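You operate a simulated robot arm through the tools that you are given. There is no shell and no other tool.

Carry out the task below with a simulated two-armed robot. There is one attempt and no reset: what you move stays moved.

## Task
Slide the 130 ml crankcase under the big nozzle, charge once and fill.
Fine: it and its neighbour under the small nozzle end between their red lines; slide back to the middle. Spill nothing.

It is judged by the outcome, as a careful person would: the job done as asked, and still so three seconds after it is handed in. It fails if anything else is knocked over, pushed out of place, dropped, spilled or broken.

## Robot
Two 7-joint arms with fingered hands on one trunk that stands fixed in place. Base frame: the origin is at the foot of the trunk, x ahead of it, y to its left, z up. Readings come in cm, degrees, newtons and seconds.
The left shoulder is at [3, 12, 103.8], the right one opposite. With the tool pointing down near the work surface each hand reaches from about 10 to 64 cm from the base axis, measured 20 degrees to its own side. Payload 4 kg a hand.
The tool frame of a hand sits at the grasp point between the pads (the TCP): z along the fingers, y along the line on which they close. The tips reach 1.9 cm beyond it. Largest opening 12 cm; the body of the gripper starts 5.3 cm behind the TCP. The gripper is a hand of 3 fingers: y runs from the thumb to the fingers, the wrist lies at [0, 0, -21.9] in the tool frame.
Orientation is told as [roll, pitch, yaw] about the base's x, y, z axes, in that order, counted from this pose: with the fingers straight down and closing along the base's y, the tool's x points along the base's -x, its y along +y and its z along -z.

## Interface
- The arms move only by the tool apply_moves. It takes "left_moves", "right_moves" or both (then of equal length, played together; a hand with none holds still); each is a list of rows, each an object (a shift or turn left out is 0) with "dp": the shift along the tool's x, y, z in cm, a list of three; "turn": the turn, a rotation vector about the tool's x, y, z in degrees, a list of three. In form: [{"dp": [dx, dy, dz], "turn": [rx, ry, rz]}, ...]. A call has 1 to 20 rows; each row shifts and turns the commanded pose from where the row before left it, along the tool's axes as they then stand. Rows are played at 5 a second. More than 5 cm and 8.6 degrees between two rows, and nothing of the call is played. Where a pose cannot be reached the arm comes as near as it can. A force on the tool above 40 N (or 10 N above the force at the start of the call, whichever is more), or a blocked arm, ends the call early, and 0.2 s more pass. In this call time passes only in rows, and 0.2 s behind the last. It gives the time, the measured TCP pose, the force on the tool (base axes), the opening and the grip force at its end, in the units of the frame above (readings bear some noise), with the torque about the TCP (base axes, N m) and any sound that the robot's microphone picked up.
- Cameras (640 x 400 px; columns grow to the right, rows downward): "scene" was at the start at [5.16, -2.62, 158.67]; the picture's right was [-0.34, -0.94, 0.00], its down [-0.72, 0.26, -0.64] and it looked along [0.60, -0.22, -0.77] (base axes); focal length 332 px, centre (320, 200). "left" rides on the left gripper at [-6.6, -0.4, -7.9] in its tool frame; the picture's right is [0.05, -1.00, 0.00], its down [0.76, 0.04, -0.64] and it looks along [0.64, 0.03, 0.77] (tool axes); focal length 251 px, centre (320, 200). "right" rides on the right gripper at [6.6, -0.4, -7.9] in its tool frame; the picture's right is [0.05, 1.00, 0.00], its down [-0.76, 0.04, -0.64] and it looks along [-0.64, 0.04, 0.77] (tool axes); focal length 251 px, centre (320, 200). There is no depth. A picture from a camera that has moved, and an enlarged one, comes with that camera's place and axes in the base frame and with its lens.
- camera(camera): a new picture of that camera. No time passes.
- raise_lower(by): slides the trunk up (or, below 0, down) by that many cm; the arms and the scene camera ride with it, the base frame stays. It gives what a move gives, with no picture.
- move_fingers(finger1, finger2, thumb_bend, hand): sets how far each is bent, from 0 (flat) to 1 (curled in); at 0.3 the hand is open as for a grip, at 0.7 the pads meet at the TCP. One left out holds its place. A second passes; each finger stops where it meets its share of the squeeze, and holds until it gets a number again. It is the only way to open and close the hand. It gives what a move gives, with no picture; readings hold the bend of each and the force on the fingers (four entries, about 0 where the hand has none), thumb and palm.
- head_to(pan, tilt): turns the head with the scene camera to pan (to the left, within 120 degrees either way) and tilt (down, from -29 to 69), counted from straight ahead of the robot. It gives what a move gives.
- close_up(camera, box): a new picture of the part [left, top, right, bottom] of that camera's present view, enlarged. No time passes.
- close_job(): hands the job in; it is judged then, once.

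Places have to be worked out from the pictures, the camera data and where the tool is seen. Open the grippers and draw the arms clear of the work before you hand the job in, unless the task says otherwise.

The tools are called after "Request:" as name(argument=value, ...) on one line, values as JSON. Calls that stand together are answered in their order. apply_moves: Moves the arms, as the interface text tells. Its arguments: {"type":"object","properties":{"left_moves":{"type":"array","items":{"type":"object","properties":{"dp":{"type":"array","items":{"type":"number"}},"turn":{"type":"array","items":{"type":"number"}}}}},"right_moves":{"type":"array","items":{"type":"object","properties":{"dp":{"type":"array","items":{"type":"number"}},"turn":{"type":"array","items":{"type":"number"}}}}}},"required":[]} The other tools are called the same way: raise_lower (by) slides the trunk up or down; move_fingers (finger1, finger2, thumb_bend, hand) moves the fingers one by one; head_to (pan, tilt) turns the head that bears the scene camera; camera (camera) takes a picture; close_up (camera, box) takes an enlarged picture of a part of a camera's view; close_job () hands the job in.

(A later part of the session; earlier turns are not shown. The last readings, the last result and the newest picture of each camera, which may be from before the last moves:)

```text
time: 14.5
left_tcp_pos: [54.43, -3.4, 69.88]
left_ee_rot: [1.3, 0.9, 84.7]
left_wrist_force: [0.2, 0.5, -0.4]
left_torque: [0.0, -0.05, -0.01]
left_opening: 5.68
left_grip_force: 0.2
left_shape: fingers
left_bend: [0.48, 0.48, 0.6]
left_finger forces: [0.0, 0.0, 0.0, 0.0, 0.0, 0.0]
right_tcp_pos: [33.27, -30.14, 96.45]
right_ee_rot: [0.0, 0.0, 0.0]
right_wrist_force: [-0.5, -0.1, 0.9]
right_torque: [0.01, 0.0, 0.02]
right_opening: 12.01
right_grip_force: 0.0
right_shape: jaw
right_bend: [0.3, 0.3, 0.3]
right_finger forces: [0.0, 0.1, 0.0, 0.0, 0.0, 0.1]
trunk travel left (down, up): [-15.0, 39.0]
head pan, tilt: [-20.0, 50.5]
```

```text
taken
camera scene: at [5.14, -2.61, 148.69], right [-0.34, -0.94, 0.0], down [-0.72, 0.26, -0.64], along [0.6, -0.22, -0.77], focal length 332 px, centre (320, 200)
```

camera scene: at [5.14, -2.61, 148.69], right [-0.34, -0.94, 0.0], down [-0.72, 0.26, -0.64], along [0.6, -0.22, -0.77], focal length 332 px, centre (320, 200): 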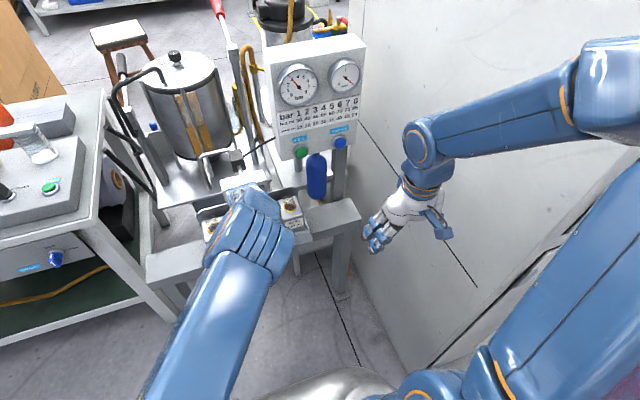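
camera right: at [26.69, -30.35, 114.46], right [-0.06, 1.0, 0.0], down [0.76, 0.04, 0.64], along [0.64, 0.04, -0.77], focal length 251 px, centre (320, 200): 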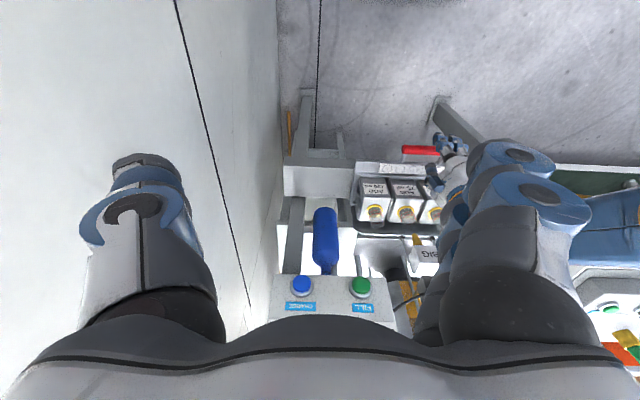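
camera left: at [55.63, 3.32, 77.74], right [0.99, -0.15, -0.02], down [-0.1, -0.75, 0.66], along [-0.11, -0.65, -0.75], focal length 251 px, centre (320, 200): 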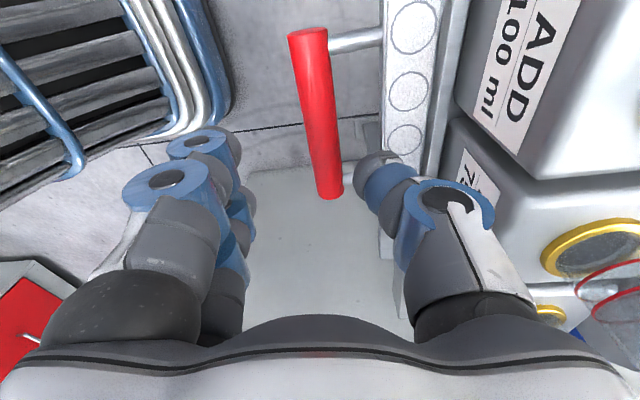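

The bar is at x≈54.4 and the grip is now centred over it, with the thumb above the gap between bar and lip. I come down the last 7 cm with a small correction for the tool's slight tilt.

Request:
apply_moves(left_moves=[{"dp": [0, -0.1, 2]}, {"dp": [0, -0.1, 2]}, {"dp": [0, -0.1, 1.7]}, {"dp": [0, -0.1, 1.6]}])

Request:
camera(camera="left")

```text
time: 15.5
left_tcp_pos: [54.55, -3.45, 62.49]
left_ee_rot: [1.3, 0.9, 84.7]
left_wrist_force: [-5.5, -0.5, 5.9]
left_torque: [-0.05, -0.17, -0.05]
left_opening: 5.26
left_grip_force: 3.9
left_shape: fingers
left_bend: [0.48, 0.48, 0.63]
left_finger forces: [0.1, 0.1, 0.1, 0.1, 7.9, 0.0]
right_tcp_pos: [33.23, -30.2, 96.63]
right_ee_rot: [0.0, 0.1, 0.0]
right_wrist_force: [0.2, 0.7, -0.5]
right_torque: [-0.02, 0.01, 0.01]
right_opening: 11.99
right_grip_force: 0.0
right_shape: jaw
right_bend: [0.3, 0.3, 0.3]
right_finger forces: [0.0, 0.1, 0.1, 0.0, 0.0, 0.1]
trunk travel left (down, up): [-15.0, 39.0]
head pan, tilt: [-20.0, 50.5]
```

```text
taken
camera left: at [55.73, 3.21, 70.42], right [0.99, -0.15, -0.02], down [-0.1, -0.75, 0.66], along [-0.11, -0.65, -0.75], focal length 251 px, centre (320, 200)
```

left: 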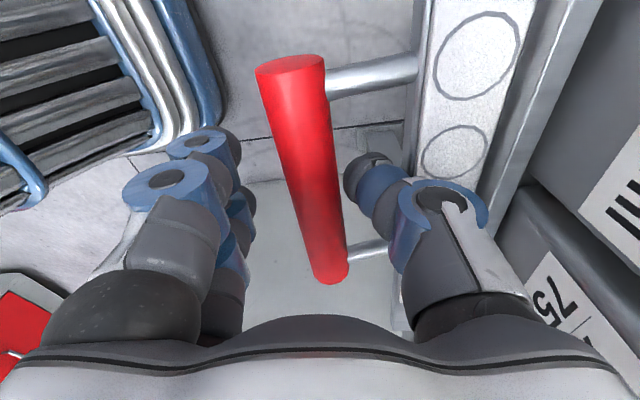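

The thumb touches the tray lip with about 8 N (force toward -x), so I shift the hand back by 0.6 cm before closing.

Request:
apply_moves(left_moves=[{"dp": [0, 0.4, 0]}, {"dp": [0, 0.3, 0]}])

Request:
close_up(camera="left", box=[220, 50, 480, 300])

```text
time: 16.1
left_tcp_pos: [53.95, -3.3, 62.5]
left_ee_rot: [1.3, 0.8, 84.8]
left_wrist_force: [0.0, -0.4, -0.2]
left_torque: [0.0, 0.01, 0.01]
left_opening: 5.6
left_grip_force: 0.0
left_shape: fingers
left_bend: [0.48, 0.48, 0.6]
left_finger forces: [0.0, 0.0, 0.0, 0.0, 0.1, 0.1]
right_tcp_pos: [33.3, -30.03, 96.44]
right_ee_rot: [0.0, -0.1, 0.0]
right_wrist_force: [0.2, 0.1, -0.5]
right_torque: [0.0, 0.03, -0.01]
right_opening: 12.01
right_grip_force: 0.0
right_shape: jaw
right_bend: [0.3, 0.3, 0.3]
right_finger forces: [0.1, 0.0, 0.0, 0.0, 0.0, 0.0]
trunk travel left (down, up): [-15.0, 39.0]
head pan, tilt: [-20.0, 50.5]
```

```text
1.60 times, centred on (350, 175) of left
camera zoom: at [55.18, 3.3, 70.38], right [0.99, -0.15, -0.02], down [-0.1, -0.75, 0.66], along [-0.11, -0.65, -0.75], focal length 402 px, centre (272, 240)
```

zoom: 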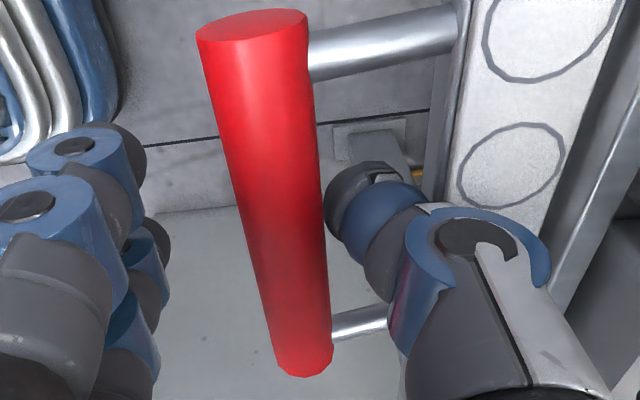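

The thumb is free now and sits behind the bar. I close the hand on the bar.

Request:
move_fingers(hand="left", finger1=0.7, finger2=0.7, thumb_bend=0.7)

Request:
camera(camera="left")

```text
time: 17.1
left_tcp_pos: [54.1, -3.44, 62.48]
left_ee_rot: [1.3, 0.9, 84.9]
left_wrist_force: [1.1, 0.5, -7.1]
left_torque: [0.03, -0.06, 0.08]
left_opening: 2.63
left_grip_force: 11.1
left_shape: fingers
left_bend: [0.66, 0.67, 0.63]
left_finger forces: [6.0, 4.1, 0.1, 0.0, 11.4, 0.0]
right_tcp_pos: [33.26, -30.13, 96.3]
right_ee_rot: [0.0, 0.1, 0.0]
right_wrist_force: [1.2, 0.0, -0.3]
right_torque: [-0.02, -0.02, 0.02]
right_opening: 11.99
right_grip_force: 0.0
right_shape: jaw
right_bend: [0.3, 0.3, 0.3]
right_finger forces: [0.0, 0.1, 0.1, 0.0, 0.0, 0.1]
trunk travel left (down, up): [-15.0, 39.0]
head pan, tilt: [-20.0, 50.5]
```

```text
taken
camera left: at [55.19, 3.3, 70.33], right [0.99, -0.15, -0.02], down [-0.09, -0.75, 0.66], along [-0.11, -0.65, -0.75], focal length 251 px, centre (320, 200)
```

left: 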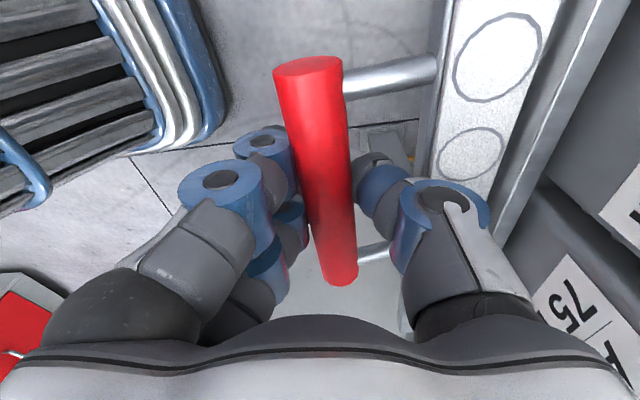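

The bar is gripped with about 11 N. I slide it a first 1.5 cm to the left (+y) to feel how the tray runs.

Request:
apply_moves(left_moves=[{"dp": [-0.5, 0.045, 0]}, {"dp": [-0.5, 0.045, 0]}, {"dp": [-0.5, 0.045, 0]}])

Request:
camera(camera="scene")

Request:
camera(camera="right")

```text
time: 17.9
left_tcp_pos: [54.07, -1.62, 62.4]
left_ee_rot: [1.4, 0.7, 84.8]
left_wrist_force: [0.1, 1.0, -4.5]
left_torque: [0.01, -0.03, 0.1]
left_opening: 2.61
left_grip_force: 10.4
left_shape: fingers
left_bend: [0.66, 0.67, 0.63]
left_finger forces: [6.5, 4.3, 0.0, 0.1, 10.7, 0.0]
right_tcp_pos: [33.33, -29.93, 96.37]
right_ee_rot: [-0.1, 0.0, 0.0]
right_wrist_force: [-0.7, -0.9, -0.6]
right_torque: [0.01, 0.02, 0.05]
right_opening: 12.02
right_grip_force: 0.1
right_shape: jaw
right_bend: [0.3, 0.3, 0.3]
right_finger forces: [0.0, 0.0, 0.0, 0.1, 0.1, 0.0]
trunk travel left (down, up): [-15.0, 39.0]
head pan, tilt: [-20.0, 50.5]
```

```text
taken
camera scene: at [5.22, -2.59, 148.67], right [-0.34, -0.94, 0.0], down [-0.73, 0.26, -0.64], along [0.6, -0.22, -0.77], focal length 332 px, centre (320, 200)
```

scene: 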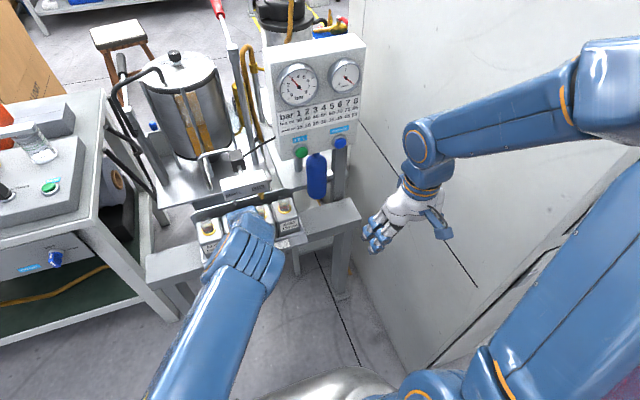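

```text
taken
camera right: at [26.72, -30.36, 104.45], right [-0.05, 1.0, 0.0], down [0.76, 0.04, 0.64], along [0.64, 0.04, -0.77], focal length 251 px, centre (320, 200)
```

right: 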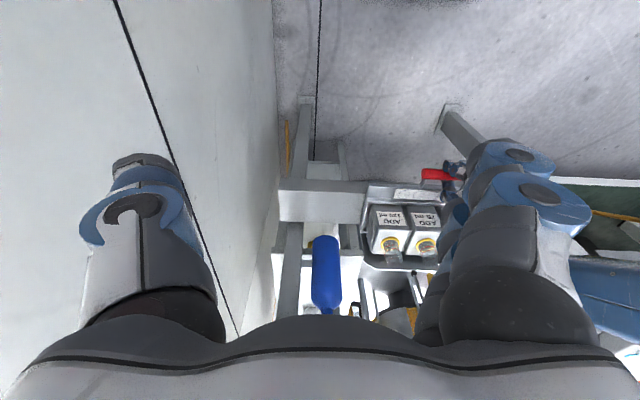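

The tray runs freely, with about 1 N. I slide on slowly by 5.5 cm, to about 7.3 cm in total, and then check the alignment by eye.

Request:
apply_moves(left_moves=[{"dp": [-0.5, 0.045, 0]}, {"dp": [-0.5, 0.045, 0]}, {"dp": [-0.5, 0.045, 0]}, {"dp": [-0.5, 0.045, 0]}, {"dp": [-0.5, 0.045, 0]}, {"dp": [-0.5, 0.045, 0]}, {"dp": [-0.5, 0.045, 0]}, {"dp": [-0.5, 0.045, 0]}, {"dp": [-0.5, 0.045, 0]}, {"dp": [-0.5, 0.045, 0]}, {"dp": [-0.5, 0.045, 0]}])

Request:
camera(camera="scene")

Request:
close_up(camera="scene", box=[190, 150, 320, 260])

Request:
close_up(camera="right", box=[340, 150, 480, 320])

```text
time: 20.3
left_tcp_pos: [54.0, 3.85, 62.3]
left_ee_rot: [1.4, 0.7, 84.8]
left_wrist_force: [-3.0, 6.7, 2.1]
left_torque: [0.06, -0.04, 0.16]
left_opening: 2.58
left_grip_force: 12.1
left_shape: fingers
left_bend: [0.66, 0.67, 0.64]
left_finger forces: [8.3, 5.6, 0.0, 0.0, 10.7, 0.0]
right_tcp_pos: [33.36, -29.96, 96.45]
right_ee_rot: [0.0, 0.1, 0.0]
right_wrist_force: [-0.8, -0.1, -0.2]
right_torque: [0.03, 0.03, -0.02]
right_opening: 11.97
right_grip_force: 0.1
right_shape: jaw
right_bend: [0.3, 0.3, 0.3]
right_finger forces: [0.0, 0.0, 0.0, 0.0, 0.1, 0.1]
trunk travel left (down, up): [-15.0, 39.0]
head pan, tilt: [-20.0, 50.5]
```

```text
taken
camera scene: at [5.09, -2.54, 148.68], right [-0.34, -0.94, 0.0], down [-0.72, 0.26, -0.64], along [0.6, -0.22, -0.77], focal length 332 px, centre (320, 200)
```

scene: 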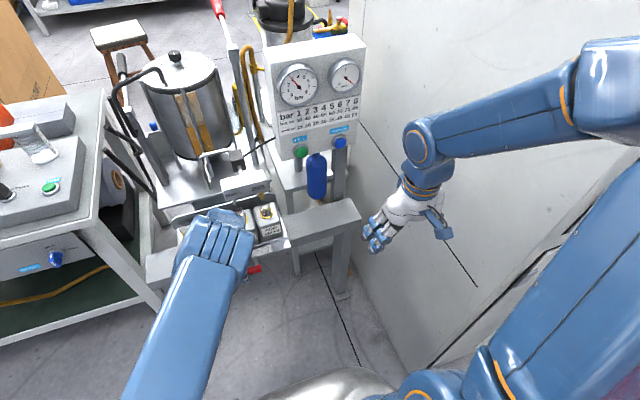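

```text
3.64 times, centred on (255, 205) of scene
camera zoom: at [5.09, -2.54, 148.68], right [-0.34, -0.94, 0.0], down [-0.72, 0.26, -0.64], along [0.6, -0.22, -0.77], focal length 1206 px, centre (556, 182)
```

zoom: 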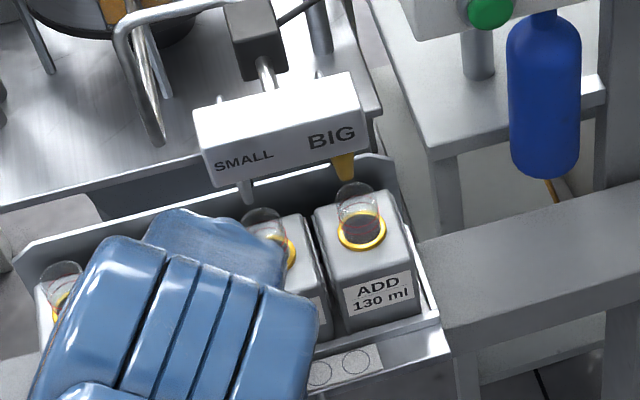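

```text
2.35 times, centred on (410, 235) of right
camera zoom: at [26.64, -30.32, 104.49], right [-0.05, 1.0, 0.0], down [0.76, 0.04, 0.64], along [0.64, 0.03, -0.77], focal length 592 px, centre (108, 118)
```

zoom: 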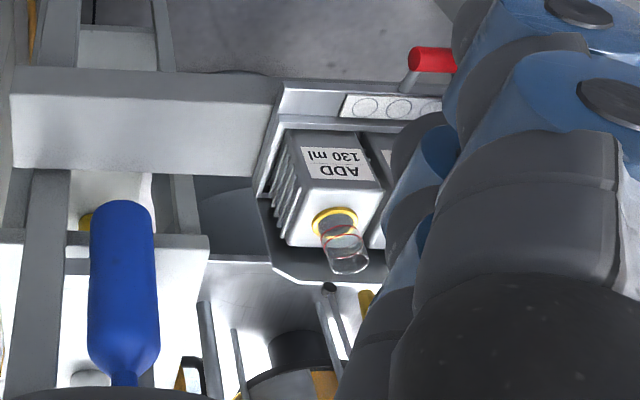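

The y force rose to about 7 N at 7.3 cm of travel, which may be a stop or a click-in. I zoom in on the nozzle above the 130 neck to judge the alignment.

Request:
close_up(camera="scene", box=[235, 180, 285, 220])

Request:
close_up(camera="right", box=[390, 210, 450, 290])

Request:
camera(camera="left")

```text
10.00 times, centred on (260, 200) of scene
camera zoom: at [5.09, -2.54, 148.68], right [-0.34, -0.94, 0.0], down [-0.72, 0.26, -0.64], along [0.6, -0.22, -0.77], focal length 3316 px, centre (920, 200)
```

zoom: 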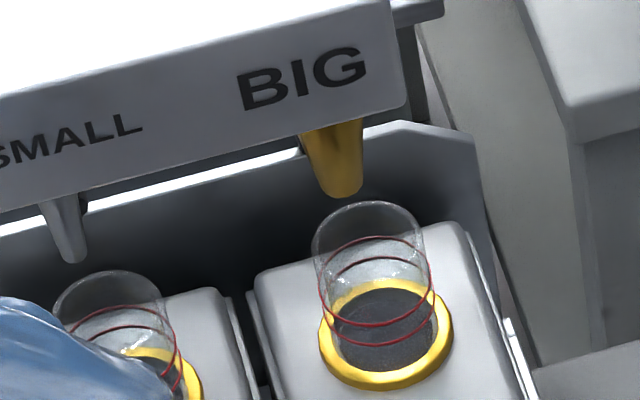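

```text
5.00 times, centred on (420, 250) of right
camera zoom: at [26.64, -30.32, 104.49], right [-0.05, 1.0, 0.0], down [0.76, 0.04, 0.64], along [0.64, 0.03, -0.77], focal length 1257 px, centre (-180, -50)
```

zoom: 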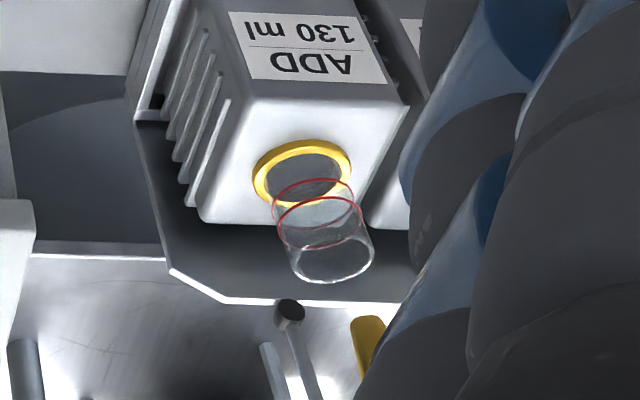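

```text
taken
camera left: at [55.21, 10.47, 70.27], right [0.99, -0.14, -0.02], down [-0.09, -0.75, 0.65], along [-0.11, -0.65, -0.76], focal length 251 px, centre (320, 200)
```

left: 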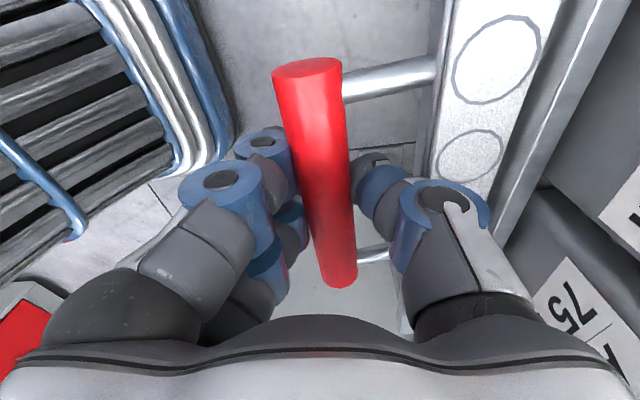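

The neck still lies about 0.3 cm short of the nozzle's axis, and the tray pulls the hand onward (+6.7 N in +y), which looks like a detent a little farther on. I follow it by 0.25 cm.

Request:
apply_moves(left_moves=[{"dp": [-0.15, 0.01, 0]}, {"dp": [-0.1, 0.01, 0]}])

Request:
close_up(camera="scene", box=[235, 180, 285, 220])

```text
time: 20.9
left_tcp_pos: [54.03, 3.76, 62.44]
left_ee_rot: [1.3, 0.9, 84.8]
left_wrist_force: [-3.7, 5.3, 2.2]
left_torque: [0.05, 0.04, 0.14]
left_opening: 2.58
left_grip_force: 12.6
left_shape: fingers
left_bend: [0.66, 0.67, 0.64]
left_finger forces: [8.6, 5.7, 0.1, 0.0, 10.5, 0.0]
right_tcp_pos: [33.29, -30.04, 96.41]
right_ee_rot: [0.0, 0.0, 0.1]
right_wrist_force: [-0.4, -0.3, -0.5]
right_torque: [0.01, -0.03, -0.02]
right_opening: 12.0
right_grip_force: 0.1
right_shape: jaw
right_bend: [0.3, 0.3, 0.3]
right_finger forces: [0.0, 0.0, 0.0, 0.1, 0.1, 0.0]
trunk travel left (down, up): [-15.0, 39.0]
head pan, tilt: [-20.0, 50.5]
```

```text
10.00 times, centred on (260, 200) of scene
camera zoom: at [5.1, -2.58, 148.68], right [-0.34, -0.94, 0.0], down [-0.72, 0.26, -0.64], along [0.6, -0.22, -0.77], focal length 3316 px, centre (920, 200)
```

zoom: 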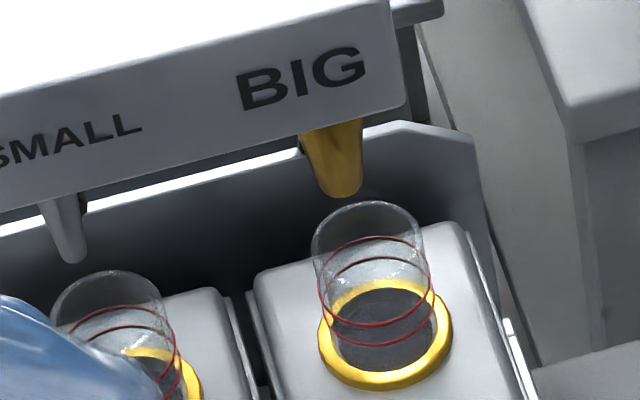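

The tray barely moved in that step and the force only eased, so it seems to sit in a detent while the hand lags. I follow with 0.3 cm more and watch the force.

Request:
apply_moves(left_moves=[{"dp": [-0.15, 0.01, 0]}, {"dp": [-0.15, 0.01, 0]}])

Request:
close_up(camera="scene", box=[235, 180, 285, 220])

Request:
camera(camera="left")

```text
time: 21.5
left_tcp_pos: [54.03, 4.03, 62.48]
left_ee_rot: [1.4, 0.9, 84.7]
left_wrist_force: [-4.2, 3.2, -0.8]
left_torque: [0.03, 0.01, 0.12]
left_opening: 2.57
left_grip_force: 12.2
left_shape: fingers
left_bend: [0.65, 0.67, 0.64]
left_finger forces: [8.4, 5.5, 0.0, 0.0, 10.2, 0.0]
right_tcp_pos: [33.28, -30.03, 96.46]
right_ee_rot: [0.0, 0.1, 0.0]
right_wrist_force: [-0.1, 0.0, 0.8]
right_torque: [-0.01, 0.0, 0.01]
right_opening: 11.99
right_grip_force: 0.1
right_shape: jaw
right_bend: [0.3, 0.3, 0.3]
right_finger forces: [0.0, 0.1, 0.0, 0.1, 0.1, 0.1]
trunk travel left (down, up): [-15.0, 39.0]
head pan, tilt: [-20.0, 50.5]
```

```text
10.00 times, centred on (260, 200) of scene
camera zoom: at [5.14, -2.61, 148.67], right [-0.34, -0.94, 0.0], down [-0.72, 0.26, -0.64], along [0.6, -0.22, -0.77], focal length 3316 px, centre (920, 200)
```

zoom: 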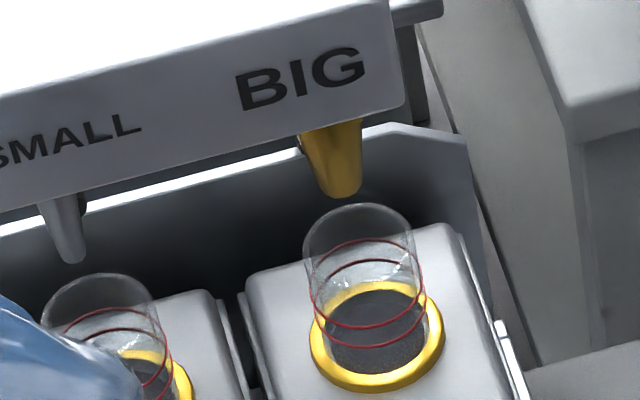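

```text
taken
camera left: at [55.24, 10.77, 70.28], right [0.99, -0.15, -0.02], down [-0.1, -0.75, 0.66], along [-0.11, -0.65, -0.75], focal length 251 px, centre (320, 200)
```

left: 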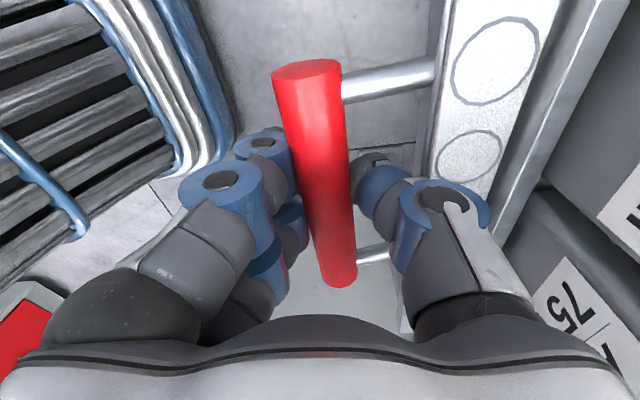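

The tray moved on by about 0.25 cm, and both nozzles now stand over their necks just as they did in the middle position (7.45 cm of travel). I open the grip and check whether the tray stays put.

Request:
move_fingers(hand="left", finger1=0.5, finger2=0.5, thumb_bend=0.6)

Request:
close_up(camera="scene", box=[235, 180, 285, 220])

Request:
camera(camera="left")

```text
time: 22.5
left_tcp_pos: [53.99, 4.15, 62.46]
left_ee_rot: [1.3, 0.9, 84.7]
left_wrist_force: [-0.3, 0.2, 0.6]
left_torque: [-0.05, 0.03, 0.01]
left_opening: 5.3
left_grip_force: 0.6
left_shape: fingers
left_bend: [0.5, 0.5, 0.6]
left_finger forces: [0.0, 0.1, 0.1, 0.1, 0.4, 0.0]
right_tcp_pos: [33.36, -30.02, 96.49]
right_ee_rot: [0.0, 0.0, 0.0]
right_wrist_force: [0.0, -0.7, -0.8]
right_torque: [-0.02, -0.01, -0.01]
right_opening: 12.0
right_grip_force: 0.0
right_shape: jaw
right_bend: [0.3, 0.3, 0.3]
right_finger forces: [0.0, 0.0, 0.0, 0.0, 0.0, 0.1]
trunk travel left (down, up): [-15.0, 39.0]
head pan, tilt: [-20.0, 50.5]
```

```text
10.00 times, centred on (260, 200) of scene
camera zoom: at [5.16, -2.62, 148.67], right [-0.34, -0.94, 0.0], down [-0.72, 0.26, -0.64], along [0.6, -0.22, -0.77], focal length 3316 px, centre (920, 200)
```

zoom: 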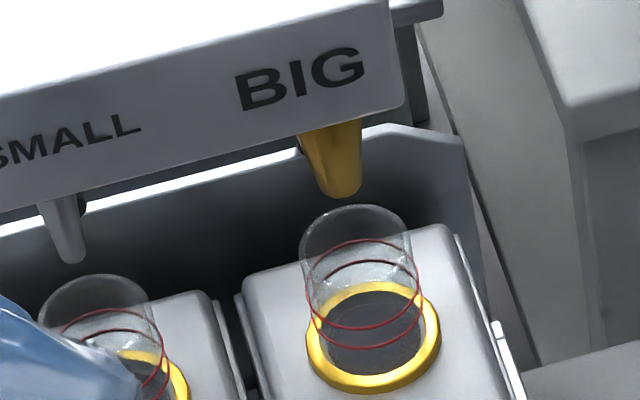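

```text
taken
camera left: at [55.26, 10.8, 70.29], right [0.99, -0.15, -0.02], down [-0.1, -0.75, 0.66], along [-0.11, -0.65, -0.75], focal length 251 px, centre (320, 200)
```

left: 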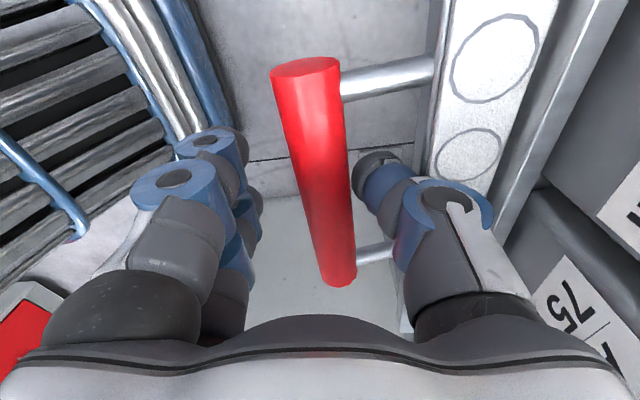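

The tray settled another 0.1 cm into its detent and both necks are now right under their nozzles. I lift the left hand straight up off the bar and draw it back and to the left, so the necks can be seen.

Request:
apply_moves(left_moves=[{"dp": [0, 0, -2]}, {"dp": [0, 0, -3]}, {"dp": [0, 0, -4]}, {"dp": [0, 0, -4]}, {"dp": [0, 3, -3]}, {"dp": [-3, 3, -1]}, {"dp": [-4, 2, -1]}, {"dp": [-4, 2, 0]}, {"dp": [-4, 2, 0]}])

Request:
camera(camera="scene")

Request:
close_up(camera="scene", box=[175, 150, 325, 270])

```text
time: 24.5
left_tcp_pos: [43.94, 20.35, 80.27]
left_ee_rot: [1.4, 1.0, 84.5]
left_wrist_force: [0.2, 0.7, -0.9]
left_torque: [-0.01, -0.01, 0.02]
left_opening: 5.33
left_grip_force: 0.1
left_shape: fingers
left_bend: [0.5, 0.5, 0.6]
left_finger forces: [0.0, 0.0, 0.0, 0.1, 0.0, 0.1]
right_tcp_pos: [33.26, -29.91, 96.43]
right_ee_rot: [-0.1, 0.0, 0.0]
right_wrist_force: [0.3, 0.6, 1.0]
right_torque: [-0.03, -0.02, 0.0]
right_opening: 11.98
right_grip_force: 0.1
right_shape: jaw
right_bend: [0.3, 0.3, 0.3]
right_finger forces: [0.1, 0.0, 0.0, 0.1, 0.0, 0.1]
trunk travel left (down, up): [-15.0, 39.0]
head pan, tilt: [-20.0, 50.5]
```

```text
taken
camera scene: at [5.12, -2.52, 148.68], right [-0.34, -0.94, 0.0], down [-0.72, 0.26, -0.64], along [0.6, -0.22, -0.77], focal length 332 px, centre (320, 200)
```

scene: 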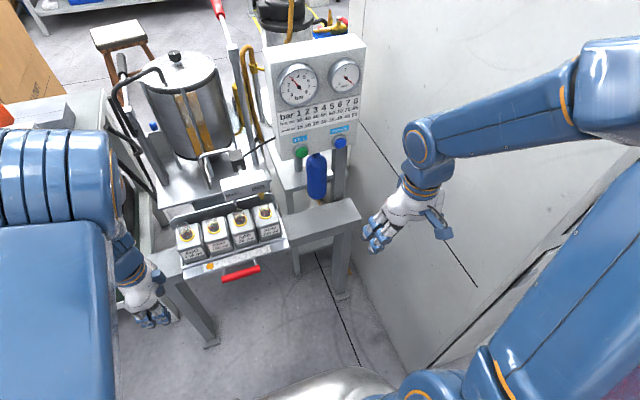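

```text
3.33 times, centred on (250, 210) of scene
camera zoom: at [5.12, -2.52, 148.68], right [-0.34, -0.94, 0.0], down [-0.72, 0.26, -0.64], along [0.6, -0.22, -0.77], focal length 1105 px, centre (553, 167)
```

zoom: 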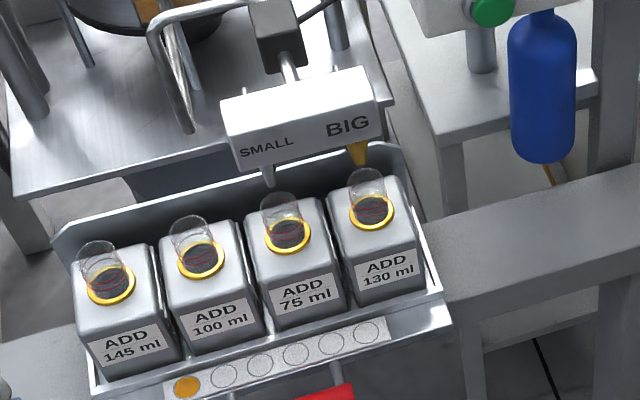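

One of the six circles on the tray's front strip has turned orange since I slid the tray. I zoom in on it and on the gauges.

Request:
close_up(camera="scene", box=[195, 240, 255, 280])

Request:
close_up(camera="scene", box=[265, 40, 365, 110])

Request:
close_up(camera="scene", box=[230, 180, 290, 230])

Request:
close_up(camera="left", box=[340, 0, 640, 200])

```text
10.00 times, centred on (225, 260) of scene
camera zoom: at [5.12, -2.52, 148.68], right [-0.34, -0.94, 0.0], down [-0.72, 0.26, -0.64], along [0.6, -0.22, -0.77], focal length 3316 px, centre (1270, -400)
```

zoom: 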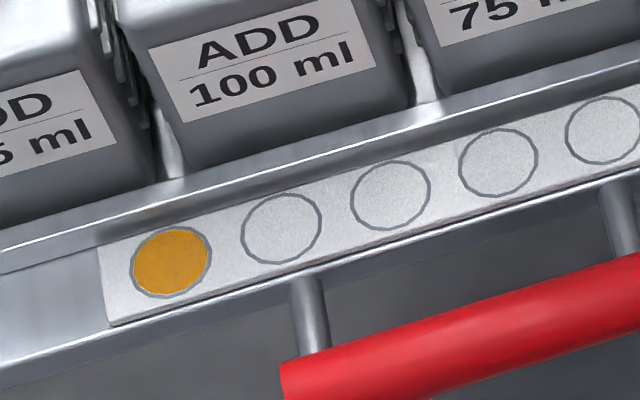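

```text
5.71 times, centred on (315, 75) of scene
camera zoom: at [5.12, -2.52, 148.68], right [-0.34, -0.94, 0.0], down [-0.72, 0.26, -0.64], along [0.6, -0.22, -0.77], focal length 1895 px, centre (349, 914)
```

zoom: 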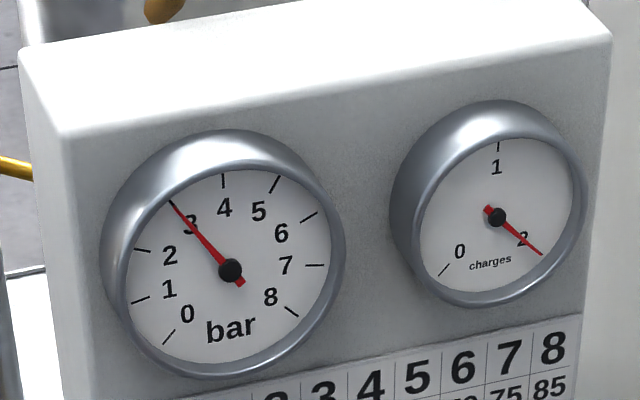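

```text
8.00 times, centred on (260, 205) of scene
camera zoom: at [5.12, -2.52, 148.68], right [-0.34, -0.94, 0.0], down [-0.72, 0.26, -0.64], along [0.6, -0.22, -0.77], focal length 2652 px, centre (800, 160)
```

zoom: 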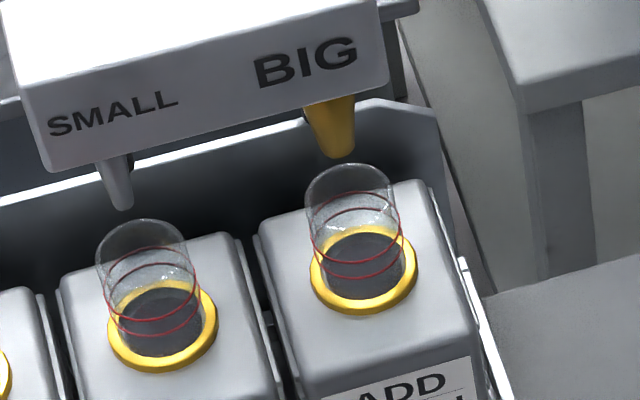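

```text
2.00 times, centred on (490, 100) of left
camera zoom: at [45.11, 27.12, 88.16], right [0.99, -0.15, -0.02], down [-0.1, -0.75, 0.66], along [-0.11, -0.65, -0.75], focal length 503 px, centre (-20, 400)
```

zoom: 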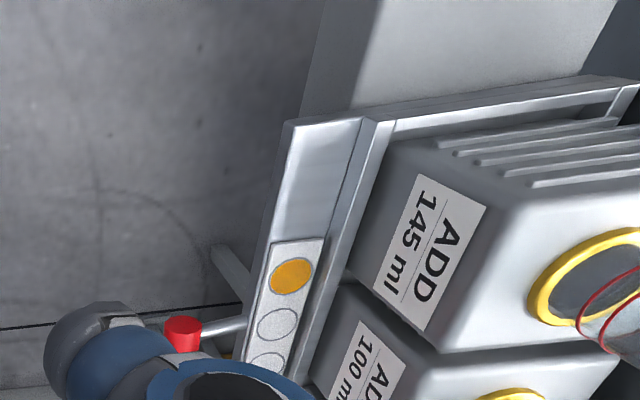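

The bar gauge still reads 3 and the charges gauge 2. The orange circle matches the one slide made so far, so I take the strip for a tally and go on. Now I close the right hand into a pinch to use its tips as a pusher.

Request:
move_fingers(hand="right", finger1=0.7, finger2=0.7, thumb_bend=0.7)

Request:
apply_moves(right_moves=[{"dp": [-2.25, -0.1, 0.64], "turn": [0, -8.18, 0]}, {"dp": [-2.14, -0.1, 0.95], "turn": [0, -8.18, 0]}, {"dp": [-1.98, -0.1, 1.25], "turn": [0, -8.18, 0]}, {"dp": [-1.78, -0.1, 1.52], "turn": [0, -8.18, 0]}, {"dp": [-1.55, -0.1, 1.75], "turn": [0, -8.18, 0]}, {"dp": [-1.28, -0.1, 1.96], "turn": [0, -8.18, 0]}, {"dp": [-0.99, -0.1, 2.12], "turn": [0, -8.18, 0]}])

Request:
camera(camera="scene")

Request:
camera(camera="right")

```text
time: 25.5
left_tcp_pos: [44.03, 20.45, 80.27]
left_ee_rot: [1.3, 0.9, 84.7]
left_wrist_force: [0.4, -0.3, 0.6]
left_torque: [0.0, 0.03, -0.02]
left_opening: 5.32
left_grip_force: 0.0
left_shape: fingers
left_bend: [0.5, 0.5, 0.6]
left_finger forces: [0.0, 0.0, 0.1, 0.0, 0.1, 0.1]
right_tcp_pos: [33.34, -30.13, 96.52]
right_ee_rot: [-0.1, -0.1, -0.1]
right_wrist_force: [-0.1, 0.0, 0.2]
right_torque: [-0.02, 0.0, -0.03]
right_opening: 1.06
right_grip_force: 0.1
right_shape: fingers
right_bend: [0.71, 0.71, 0.7]
right_finger forces: [0.0, 0.0, 0.0, 0.1, 0.1, 0.0]
trunk travel left (down, up): [-15.0, 39.0]
head pan, tilt: [-20.0, 50.5]
```

```text
time: 27.1
left_tcp_pos: [44.03, 20.2, 80.25]
left_ee_rot: [1.3, 0.8, 84.8]
left_wrist_force: [-0.9, -0.1, 0.3]
left_torque: [0.02, -0.02, 0.02]
left_opening: 5.34
left_grip_force: 0.1
left_shape: fingers
left_bend: [0.5, 0.5, 0.6]
left_finger forces: [0.0, 0.1, 0.1, 0.1, 0.1, 0.0]
right_tcp_pos: [48.46, -30.52, 91.38]
right_ee_rot: [-0.1, -57.3, 0.1]
right_wrist_force: [-0.2, 0.1, -0.2]
right_torque: [-0.02, -0.01, 0.0]
right_opening: 1.03
right_grip_force: 0.0
right_shape: fingers
right_bend: [0.71, 0.71, 0.7]
right_finger forces: [0.1, 0.0, 0.1, 0.0, 0.0, 0.0]
right hand out of reach, approached as far as the arm can: row 4
trunk travel left (down, up): [-15.0, 39.0]
head pan, tilt: [-20.0, 50.5]
```

```text
taken
camera scene: at [5.18, -2.73, 148.67], right [-0.34, -0.94, 0.0], down [-0.72, 0.26, -0.64], along [0.6, -0.22, -0.77], focal length 332 px, centre (320, 200)
```

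scene: 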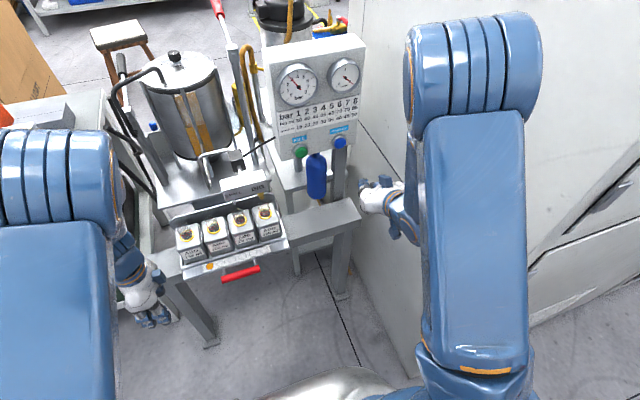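

```text
taken
camera right: at [38.26, -30.89, 90.23], right [-0.03, 1.0, -0.05], down [-0.13, 0.04, 0.99], along [0.99, 0.03, 0.13], focal length 251 px, centre (320, 200)
```

right: 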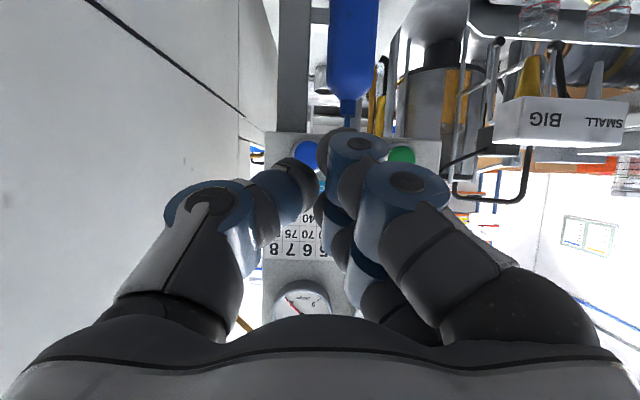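

The arm has passed the awkward point and the hand now tilts 57° forward. I finish the turn to point straight at the panel while moving up in front of the CHARGE button.

Request:
apply_moves(right_moves=[{"dp": [-0.68, -0.1, 2.24], "turn": [0, -8.18, 0]}, {"dp": [-0.35, -0.1, 2.31], "turn": [0, -8.18, 0]}, {"dp": [-0.02, -0.1, 2.34], "turn": [0, -8.18, 0]}, {"dp": [0.31, -0.1, 2.32], "turn": [0, -8.18, 0]}])

Request:
camera(camera="scene")

Request:
camera(camera="right")

```text
time: 28.1
left_tcp_pos: [44.09, 20.45, 80.35]
left_ee_rot: [1.4, 0.8, 84.6]
left_wrist_force: [-0.1, 0.5, -0.4]
left_torque: [0.01, -0.01, 0.02]
left_opening: 5.31
left_grip_force: 0.1
left_shape: fingers
left_bend: [0.5, 0.5, 0.6]
left_finger forces: [0.1, 0.0, 0.1, 0.0, 0.0, 0.1]
right_tcp_pos: [57.55, -31.03, 88.7]
right_ee_rot: [-170.3, -90.0, 170.4]
right_wrist_force: [0.1, 0.6, -0.1]
right_torque: [0.01, 0.01, 0.01]
right_opening: 1.06
right_grip_force: 0.0
right_shape: fingers
right_bend: [0.71, 0.71, 0.7]
right_finger forces: [0.0, 0.1, 0.0, 0.0, 0.1, 0.1]
trunk travel left (down, up): [-15.0, 39.0]
head pan, tilt: [-20.0, 50.5]
```

```text
taken
camera scene: at [5.23, -2.63, 148.67], right [-0.34, -0.94, 0.0], down [-0.73, 0.26, -0.64], along [0.6, -0.22, -0.77], focal length 332 px, centre (320, 200)
```

scene: 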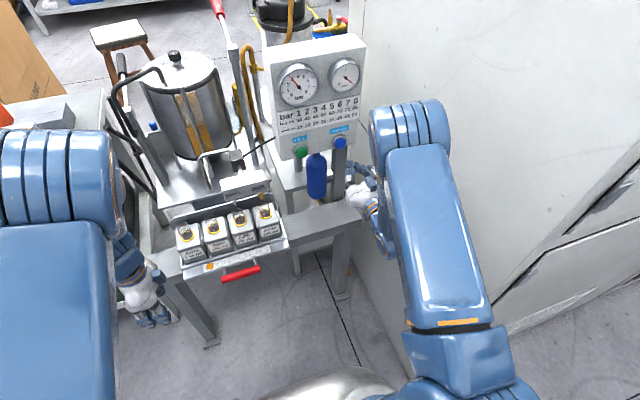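

```text
taken
camera right: at [49.65, -31.17, 82.25], right [0.0, 1.0, -0.05], down [-0.64, 0.04, 0.76], along [0.77, 0.03, 0.64], focal length 251 px, centre (320, 200)
```

right: 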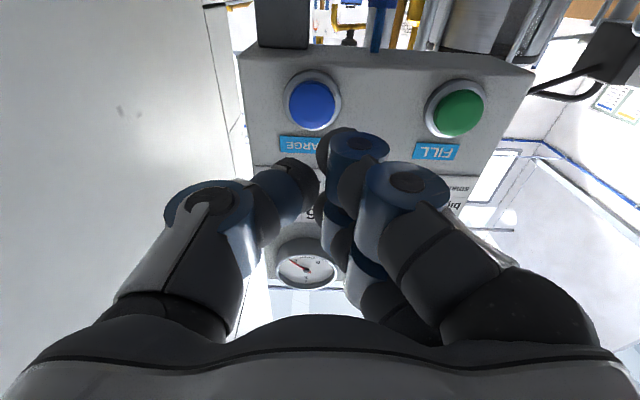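

Rays from all pictures put the CHARGE button face at about (68.5, -31.4, 88.8) and FILL at (68.5, -20.4, 88.8); my fingertips are at x≈59.5. I move up to about 1 cm from the CHARGE button.

Request:
apply_moves(right_moves=[{"dp": [0, -0.4, 2.5]}, {"dp": [0, 0, 2.5]}, {"dp": [0, 0, 2.5]}])

Request:
camera(camera="right")

Request:
close_up(camera="scene", box=[260, 30, 400, 220])

```text
time: 28.9
left_tcp_pos: [43.99, 20.4, 80.23]
left_ee_rot: [1.4, 0.9, 84.7]
left_wrist_force: [0.1, 0.4, 0.5]
left_torque: [-0.01, -0.03, -0.02]
left_opening: 5.32
left_grip_force: 0.1
left_shape: fingers
left_bend: [0.5, 0.5, 0.6]
left_finger forces: [0.0, 0.0, 0.0, 0.1, 0.0, 0.0]
right_tcp_pos: [65.04, -31.2, 88.72]
right_ee_rot: [28.5, -89.8, -28.7]
right_wrist_force: [0.5, 0.2, 0.6]
right_torque: [-0.02, 0.0, -0.01]
right_opening: 1.03
right_grip_force: 0.1
right_shape: fingers
right_bend: [0.71, 0.71, 0.7]
right_finger forces: [0.1, 0.1, 0.0, 0.0, 0.0, 0.0]
trunk travel left (down, up): [-15.0, 39.0]
head pan, tilt: [-20.0, 50.5]
```

```text
taken
camera right: at [57.09, -31.56, 82.35], right [0.0, 1.0, -0.05], down [-0.64, 0.04, 0.77], along [0.77, 0.03, 0.64], focal length 251 px, centre (320, 200)
```

right: 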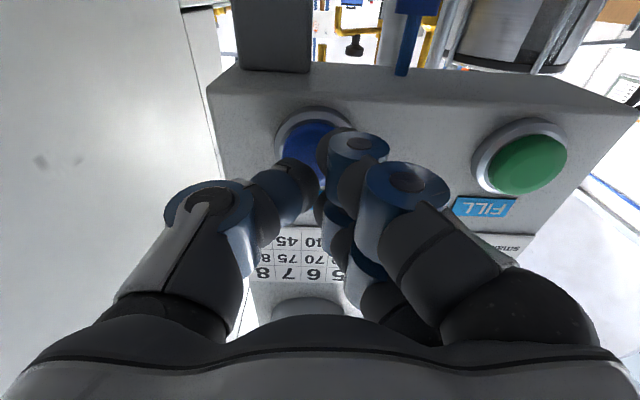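

```text
2.11 times, centred on (330, 125) of scene
camera zoom: at [5.22, -2.61, 148.67], right [-0.34, -0.94, 0.0], down [-0.73, 0.26, -0.64], along [0.6, -0.22, -0.77], focal length 698 px, centre (299, 358)
```

zoom: 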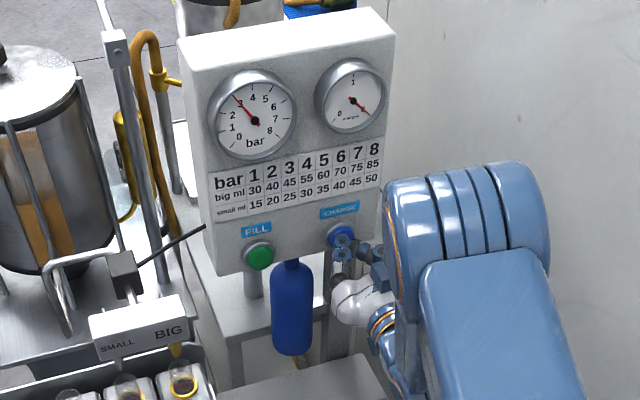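

The tips are about 1.5 cm from the button and lined up with it. I push forward slowly, watching force and sound.

Request:
apply_moves(right_moves=[{"dp": [0, -0.1, 0.5]}, {"dp": [0, 0, 0.5]}, {"dp": [0, 0, 0.4]}])

```text
time: 29.7
left_tcp_pos: [43.9, 20.39, 80.24]
left_ee_rot: [1.3, 0.9, 84.7]
left_wrist_force: [0.3, 0.6, -0.4]
left_torque: [0.0, -0.02, 0.01]
left_opening: 5.32
left_grip_force: 0.1
left_shape: fingers
left_bend: [0.5, 0.5, 0.6]
left_finger forces: [0.0, 0.1, 0.0, 0.0, 0.0, 0.1]
right_tcp_pos: [66.16, -31.34, 88.74]
right_ee_rot: [-1.6, -89.9, 1.7]
right_wrist_force: [-15.0, 2.1, 0.6]
right_torque: [0.01, -0.03, 0.24]
right_opening: 0.97
right_grip_force: 6.8
right_shape: fingers
right_bend: [0.71, 0.71, 0.7]
right_finger forces: [6.7, 7.7, 0.0, 0.1, 0.0, 0.0]
trunk travel left (down, up): [-15.0, 39.0]
head pan, tilt: [-20.0, 50.5]
heard: click
```

A click was heard at 15 N, with both fingers on the button. Before moving I look at the gauges.

Request:
close_up(camera="scene", box=[265, 40, 365, 110])

Request:
close_up(camera="scene", box=[230, 180, 290, 230])

```text
5.71 times, centred on (315, 75) of scene
camera zoom: at [4.94, -2.57, 148.68], right [-0.34, -0.94, 0.0], down [-0.72, 0.26, -0.64], along [0.6, -0.22, -0.77], focal length 1895 px, centre (349, 914)
```

zoom: 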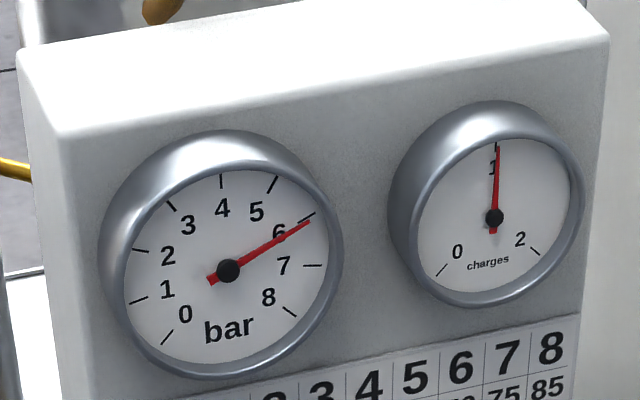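

```text
8.00 times, centred on (260, 205) of scene
camera zoom: at [4.94, -2.57, 148.68], right [-0.34, -0.94, 0.0], down [-0.72, 0.26, -0.64], along [0.6, -0.22, -0.77], focal length 2652 px, centre (800, 160)
```

zoom: 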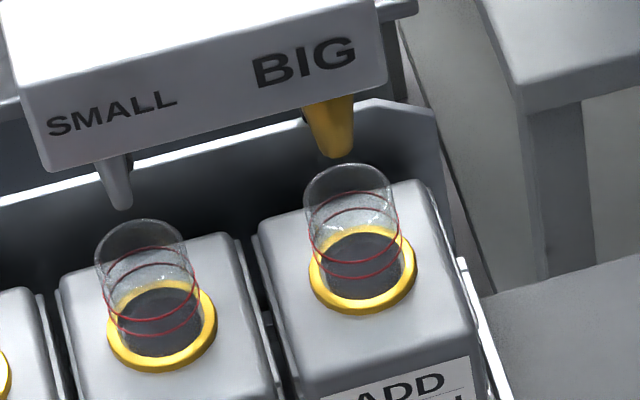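

Now I understand the machine: CHARGE used one of the two gas charges (2 → 1) and raised the pressure from 3 to 6 bar. By the table a fill at 6 bar gives 70/40 ml, and a second at 5 bar 60/35 ml, in all exactly 130/75. I back off the button and move over in front of FILL.

Request:
apply_moves(right_moves=[{"dp": [0, 0, -1]}, {"dp": [0, 0, -1.5]}, {"dp": [0, 0, -1.5]}, {"dp": [0, 3, 0]}, {"dp": [0, 4, 0]}, {"dp": [0, 4, 0]}])

Request:
camera(camera="right")

Request:
close_up(camera="scene", box=[265, 40, 365, 110])

Request:
camera(camera="scene")

```text
time: 31.1
left_tcp_pos: [44.04, 20.4, 80.28]
left_ee_rot: [1.3, 0.8, 84.9]
left_wrist_force: [-0.3, 0.2, 0.7]
left_torque: [-0.02, 0.0, 0.01]
left_opening: 5.32
left_grip_force: 0.1
left_shape: fingers
left_bend: [0.5, 0.5, 0.6]
left_finger forces: [0.0, 0.0, 0.1, 0.0, 0.0, 0.0]
right_tcp_pos: [62.33, -20.34, 88.64]
right_ee_rot: [-78.8, -90.0, 78.8]
right_wrist_force: [0.6, 0.4, -0.1]
right_torque: [0.03, 0.01, 0.01]
right_opening: 1.01
right_grip_force: 0.0
right_shape: fingers
right_bend: [0.71, 0.71, 0.7]
right_finger forces: [0.0, 0.0, 0.0, 0.0, 0.0, 0.1]
trunk travel left (down, up): [-15.0, 39.0]
head pan, tilt: [-20.0, 50.5]
```

```text
taken
camera right: at [54.41, -20.6, 82.11], right [0.0, 1.0, -0.06], down [-0.64, 0.04, 0.76], along [0.77, 0.04, 0.64], focal length 251 px, centre (320, 200)
```

right: 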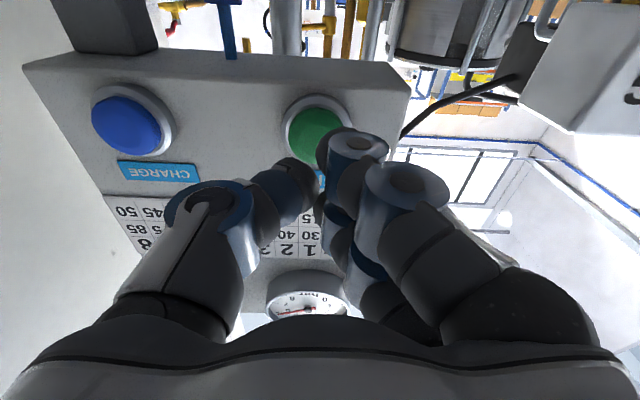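

```text
5.71 times, centred on (315, 75) of scene
camera zoom: at [5.18, -2.53, 148.67], right [-0.34, -0.94, 0.0], down [-0.72, 0.26, -0.64], along [0.6, -0.22, -0.77], focal length 1895 px, centre (349, 914)
```

zoom: 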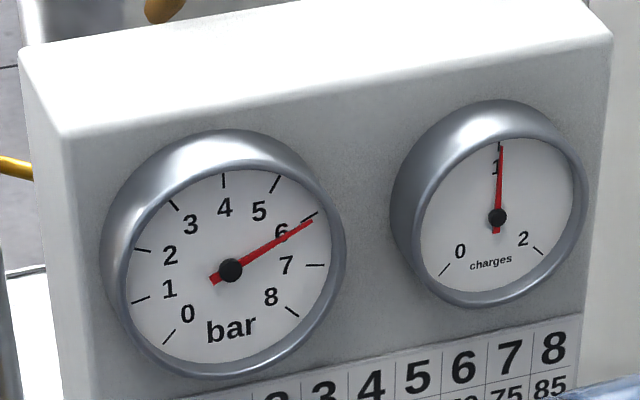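

```text
taken
camera scene: at [5.18, -2.53, 148.67], right [-0.34, -0.94, 0.0], down [-0.72, 0.26, -0.64], along [0.6, -0.22, -0.77], focal length 332 px, centre (320, 200)
```

scene: 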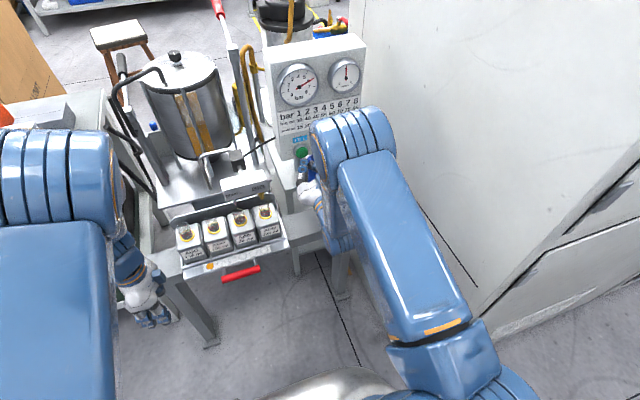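

The pressure holds near 6 bar and the pusher is in front of FILL. I read the bar gauge more closely.

Request:
close_up(camera="scene", box=[278, 62, 328, 108])

Request:
close_up(camera="scene", box=[230, 180, 290, 230])

Request:
close_up(camera="right", box=[240, 60, 440, 200])

```text
8.70 times, centred on (303, 85) of scene
camera zoom: at [5.18, -2.53, 148.67], right [-0.34, -0.94, 0.0], down [-0.72, 0.26, -0.64], along [0.6, -0.22, -0.77], focal length 2883 px, centre (468, 1200)
```

zoom: 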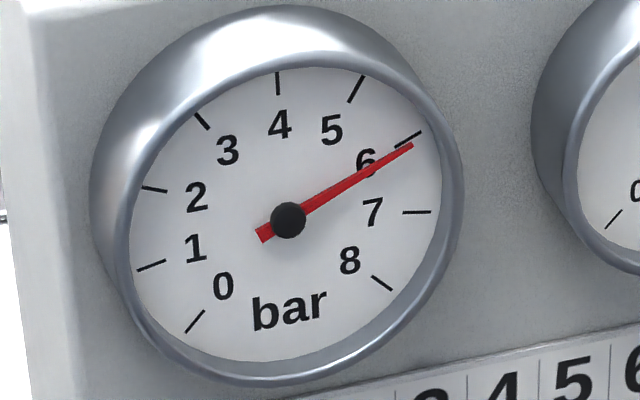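

```text
8.00 times, centred on (260, 205) of scene
camera zoom: at [5.18, -2.53, 148.67], right [-0.34, -0.94, 0.0], down [-0.72, 0.26, -0.64], along [0.6, -0.22, -0.77], focal length 2652 px, centre (800, 160)
```

zoom: 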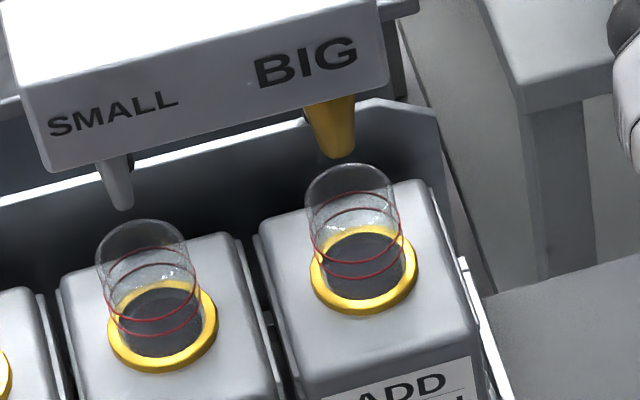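

```text
2.86 times, centred on (340, 130) of right
camera zoom: at [54.41, -20.6, 82.11], right [0.0, 1.0, -0.06], down [-0.64, 0.04, 0.76], along [0.77, 0.04, 0.64], focal length 718 px, centre (263, 400)
```

zoom: 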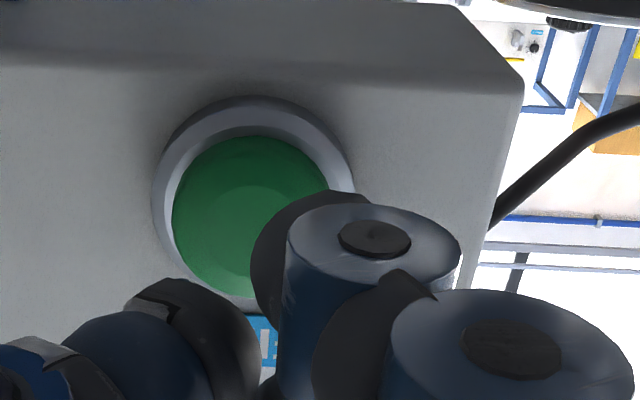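

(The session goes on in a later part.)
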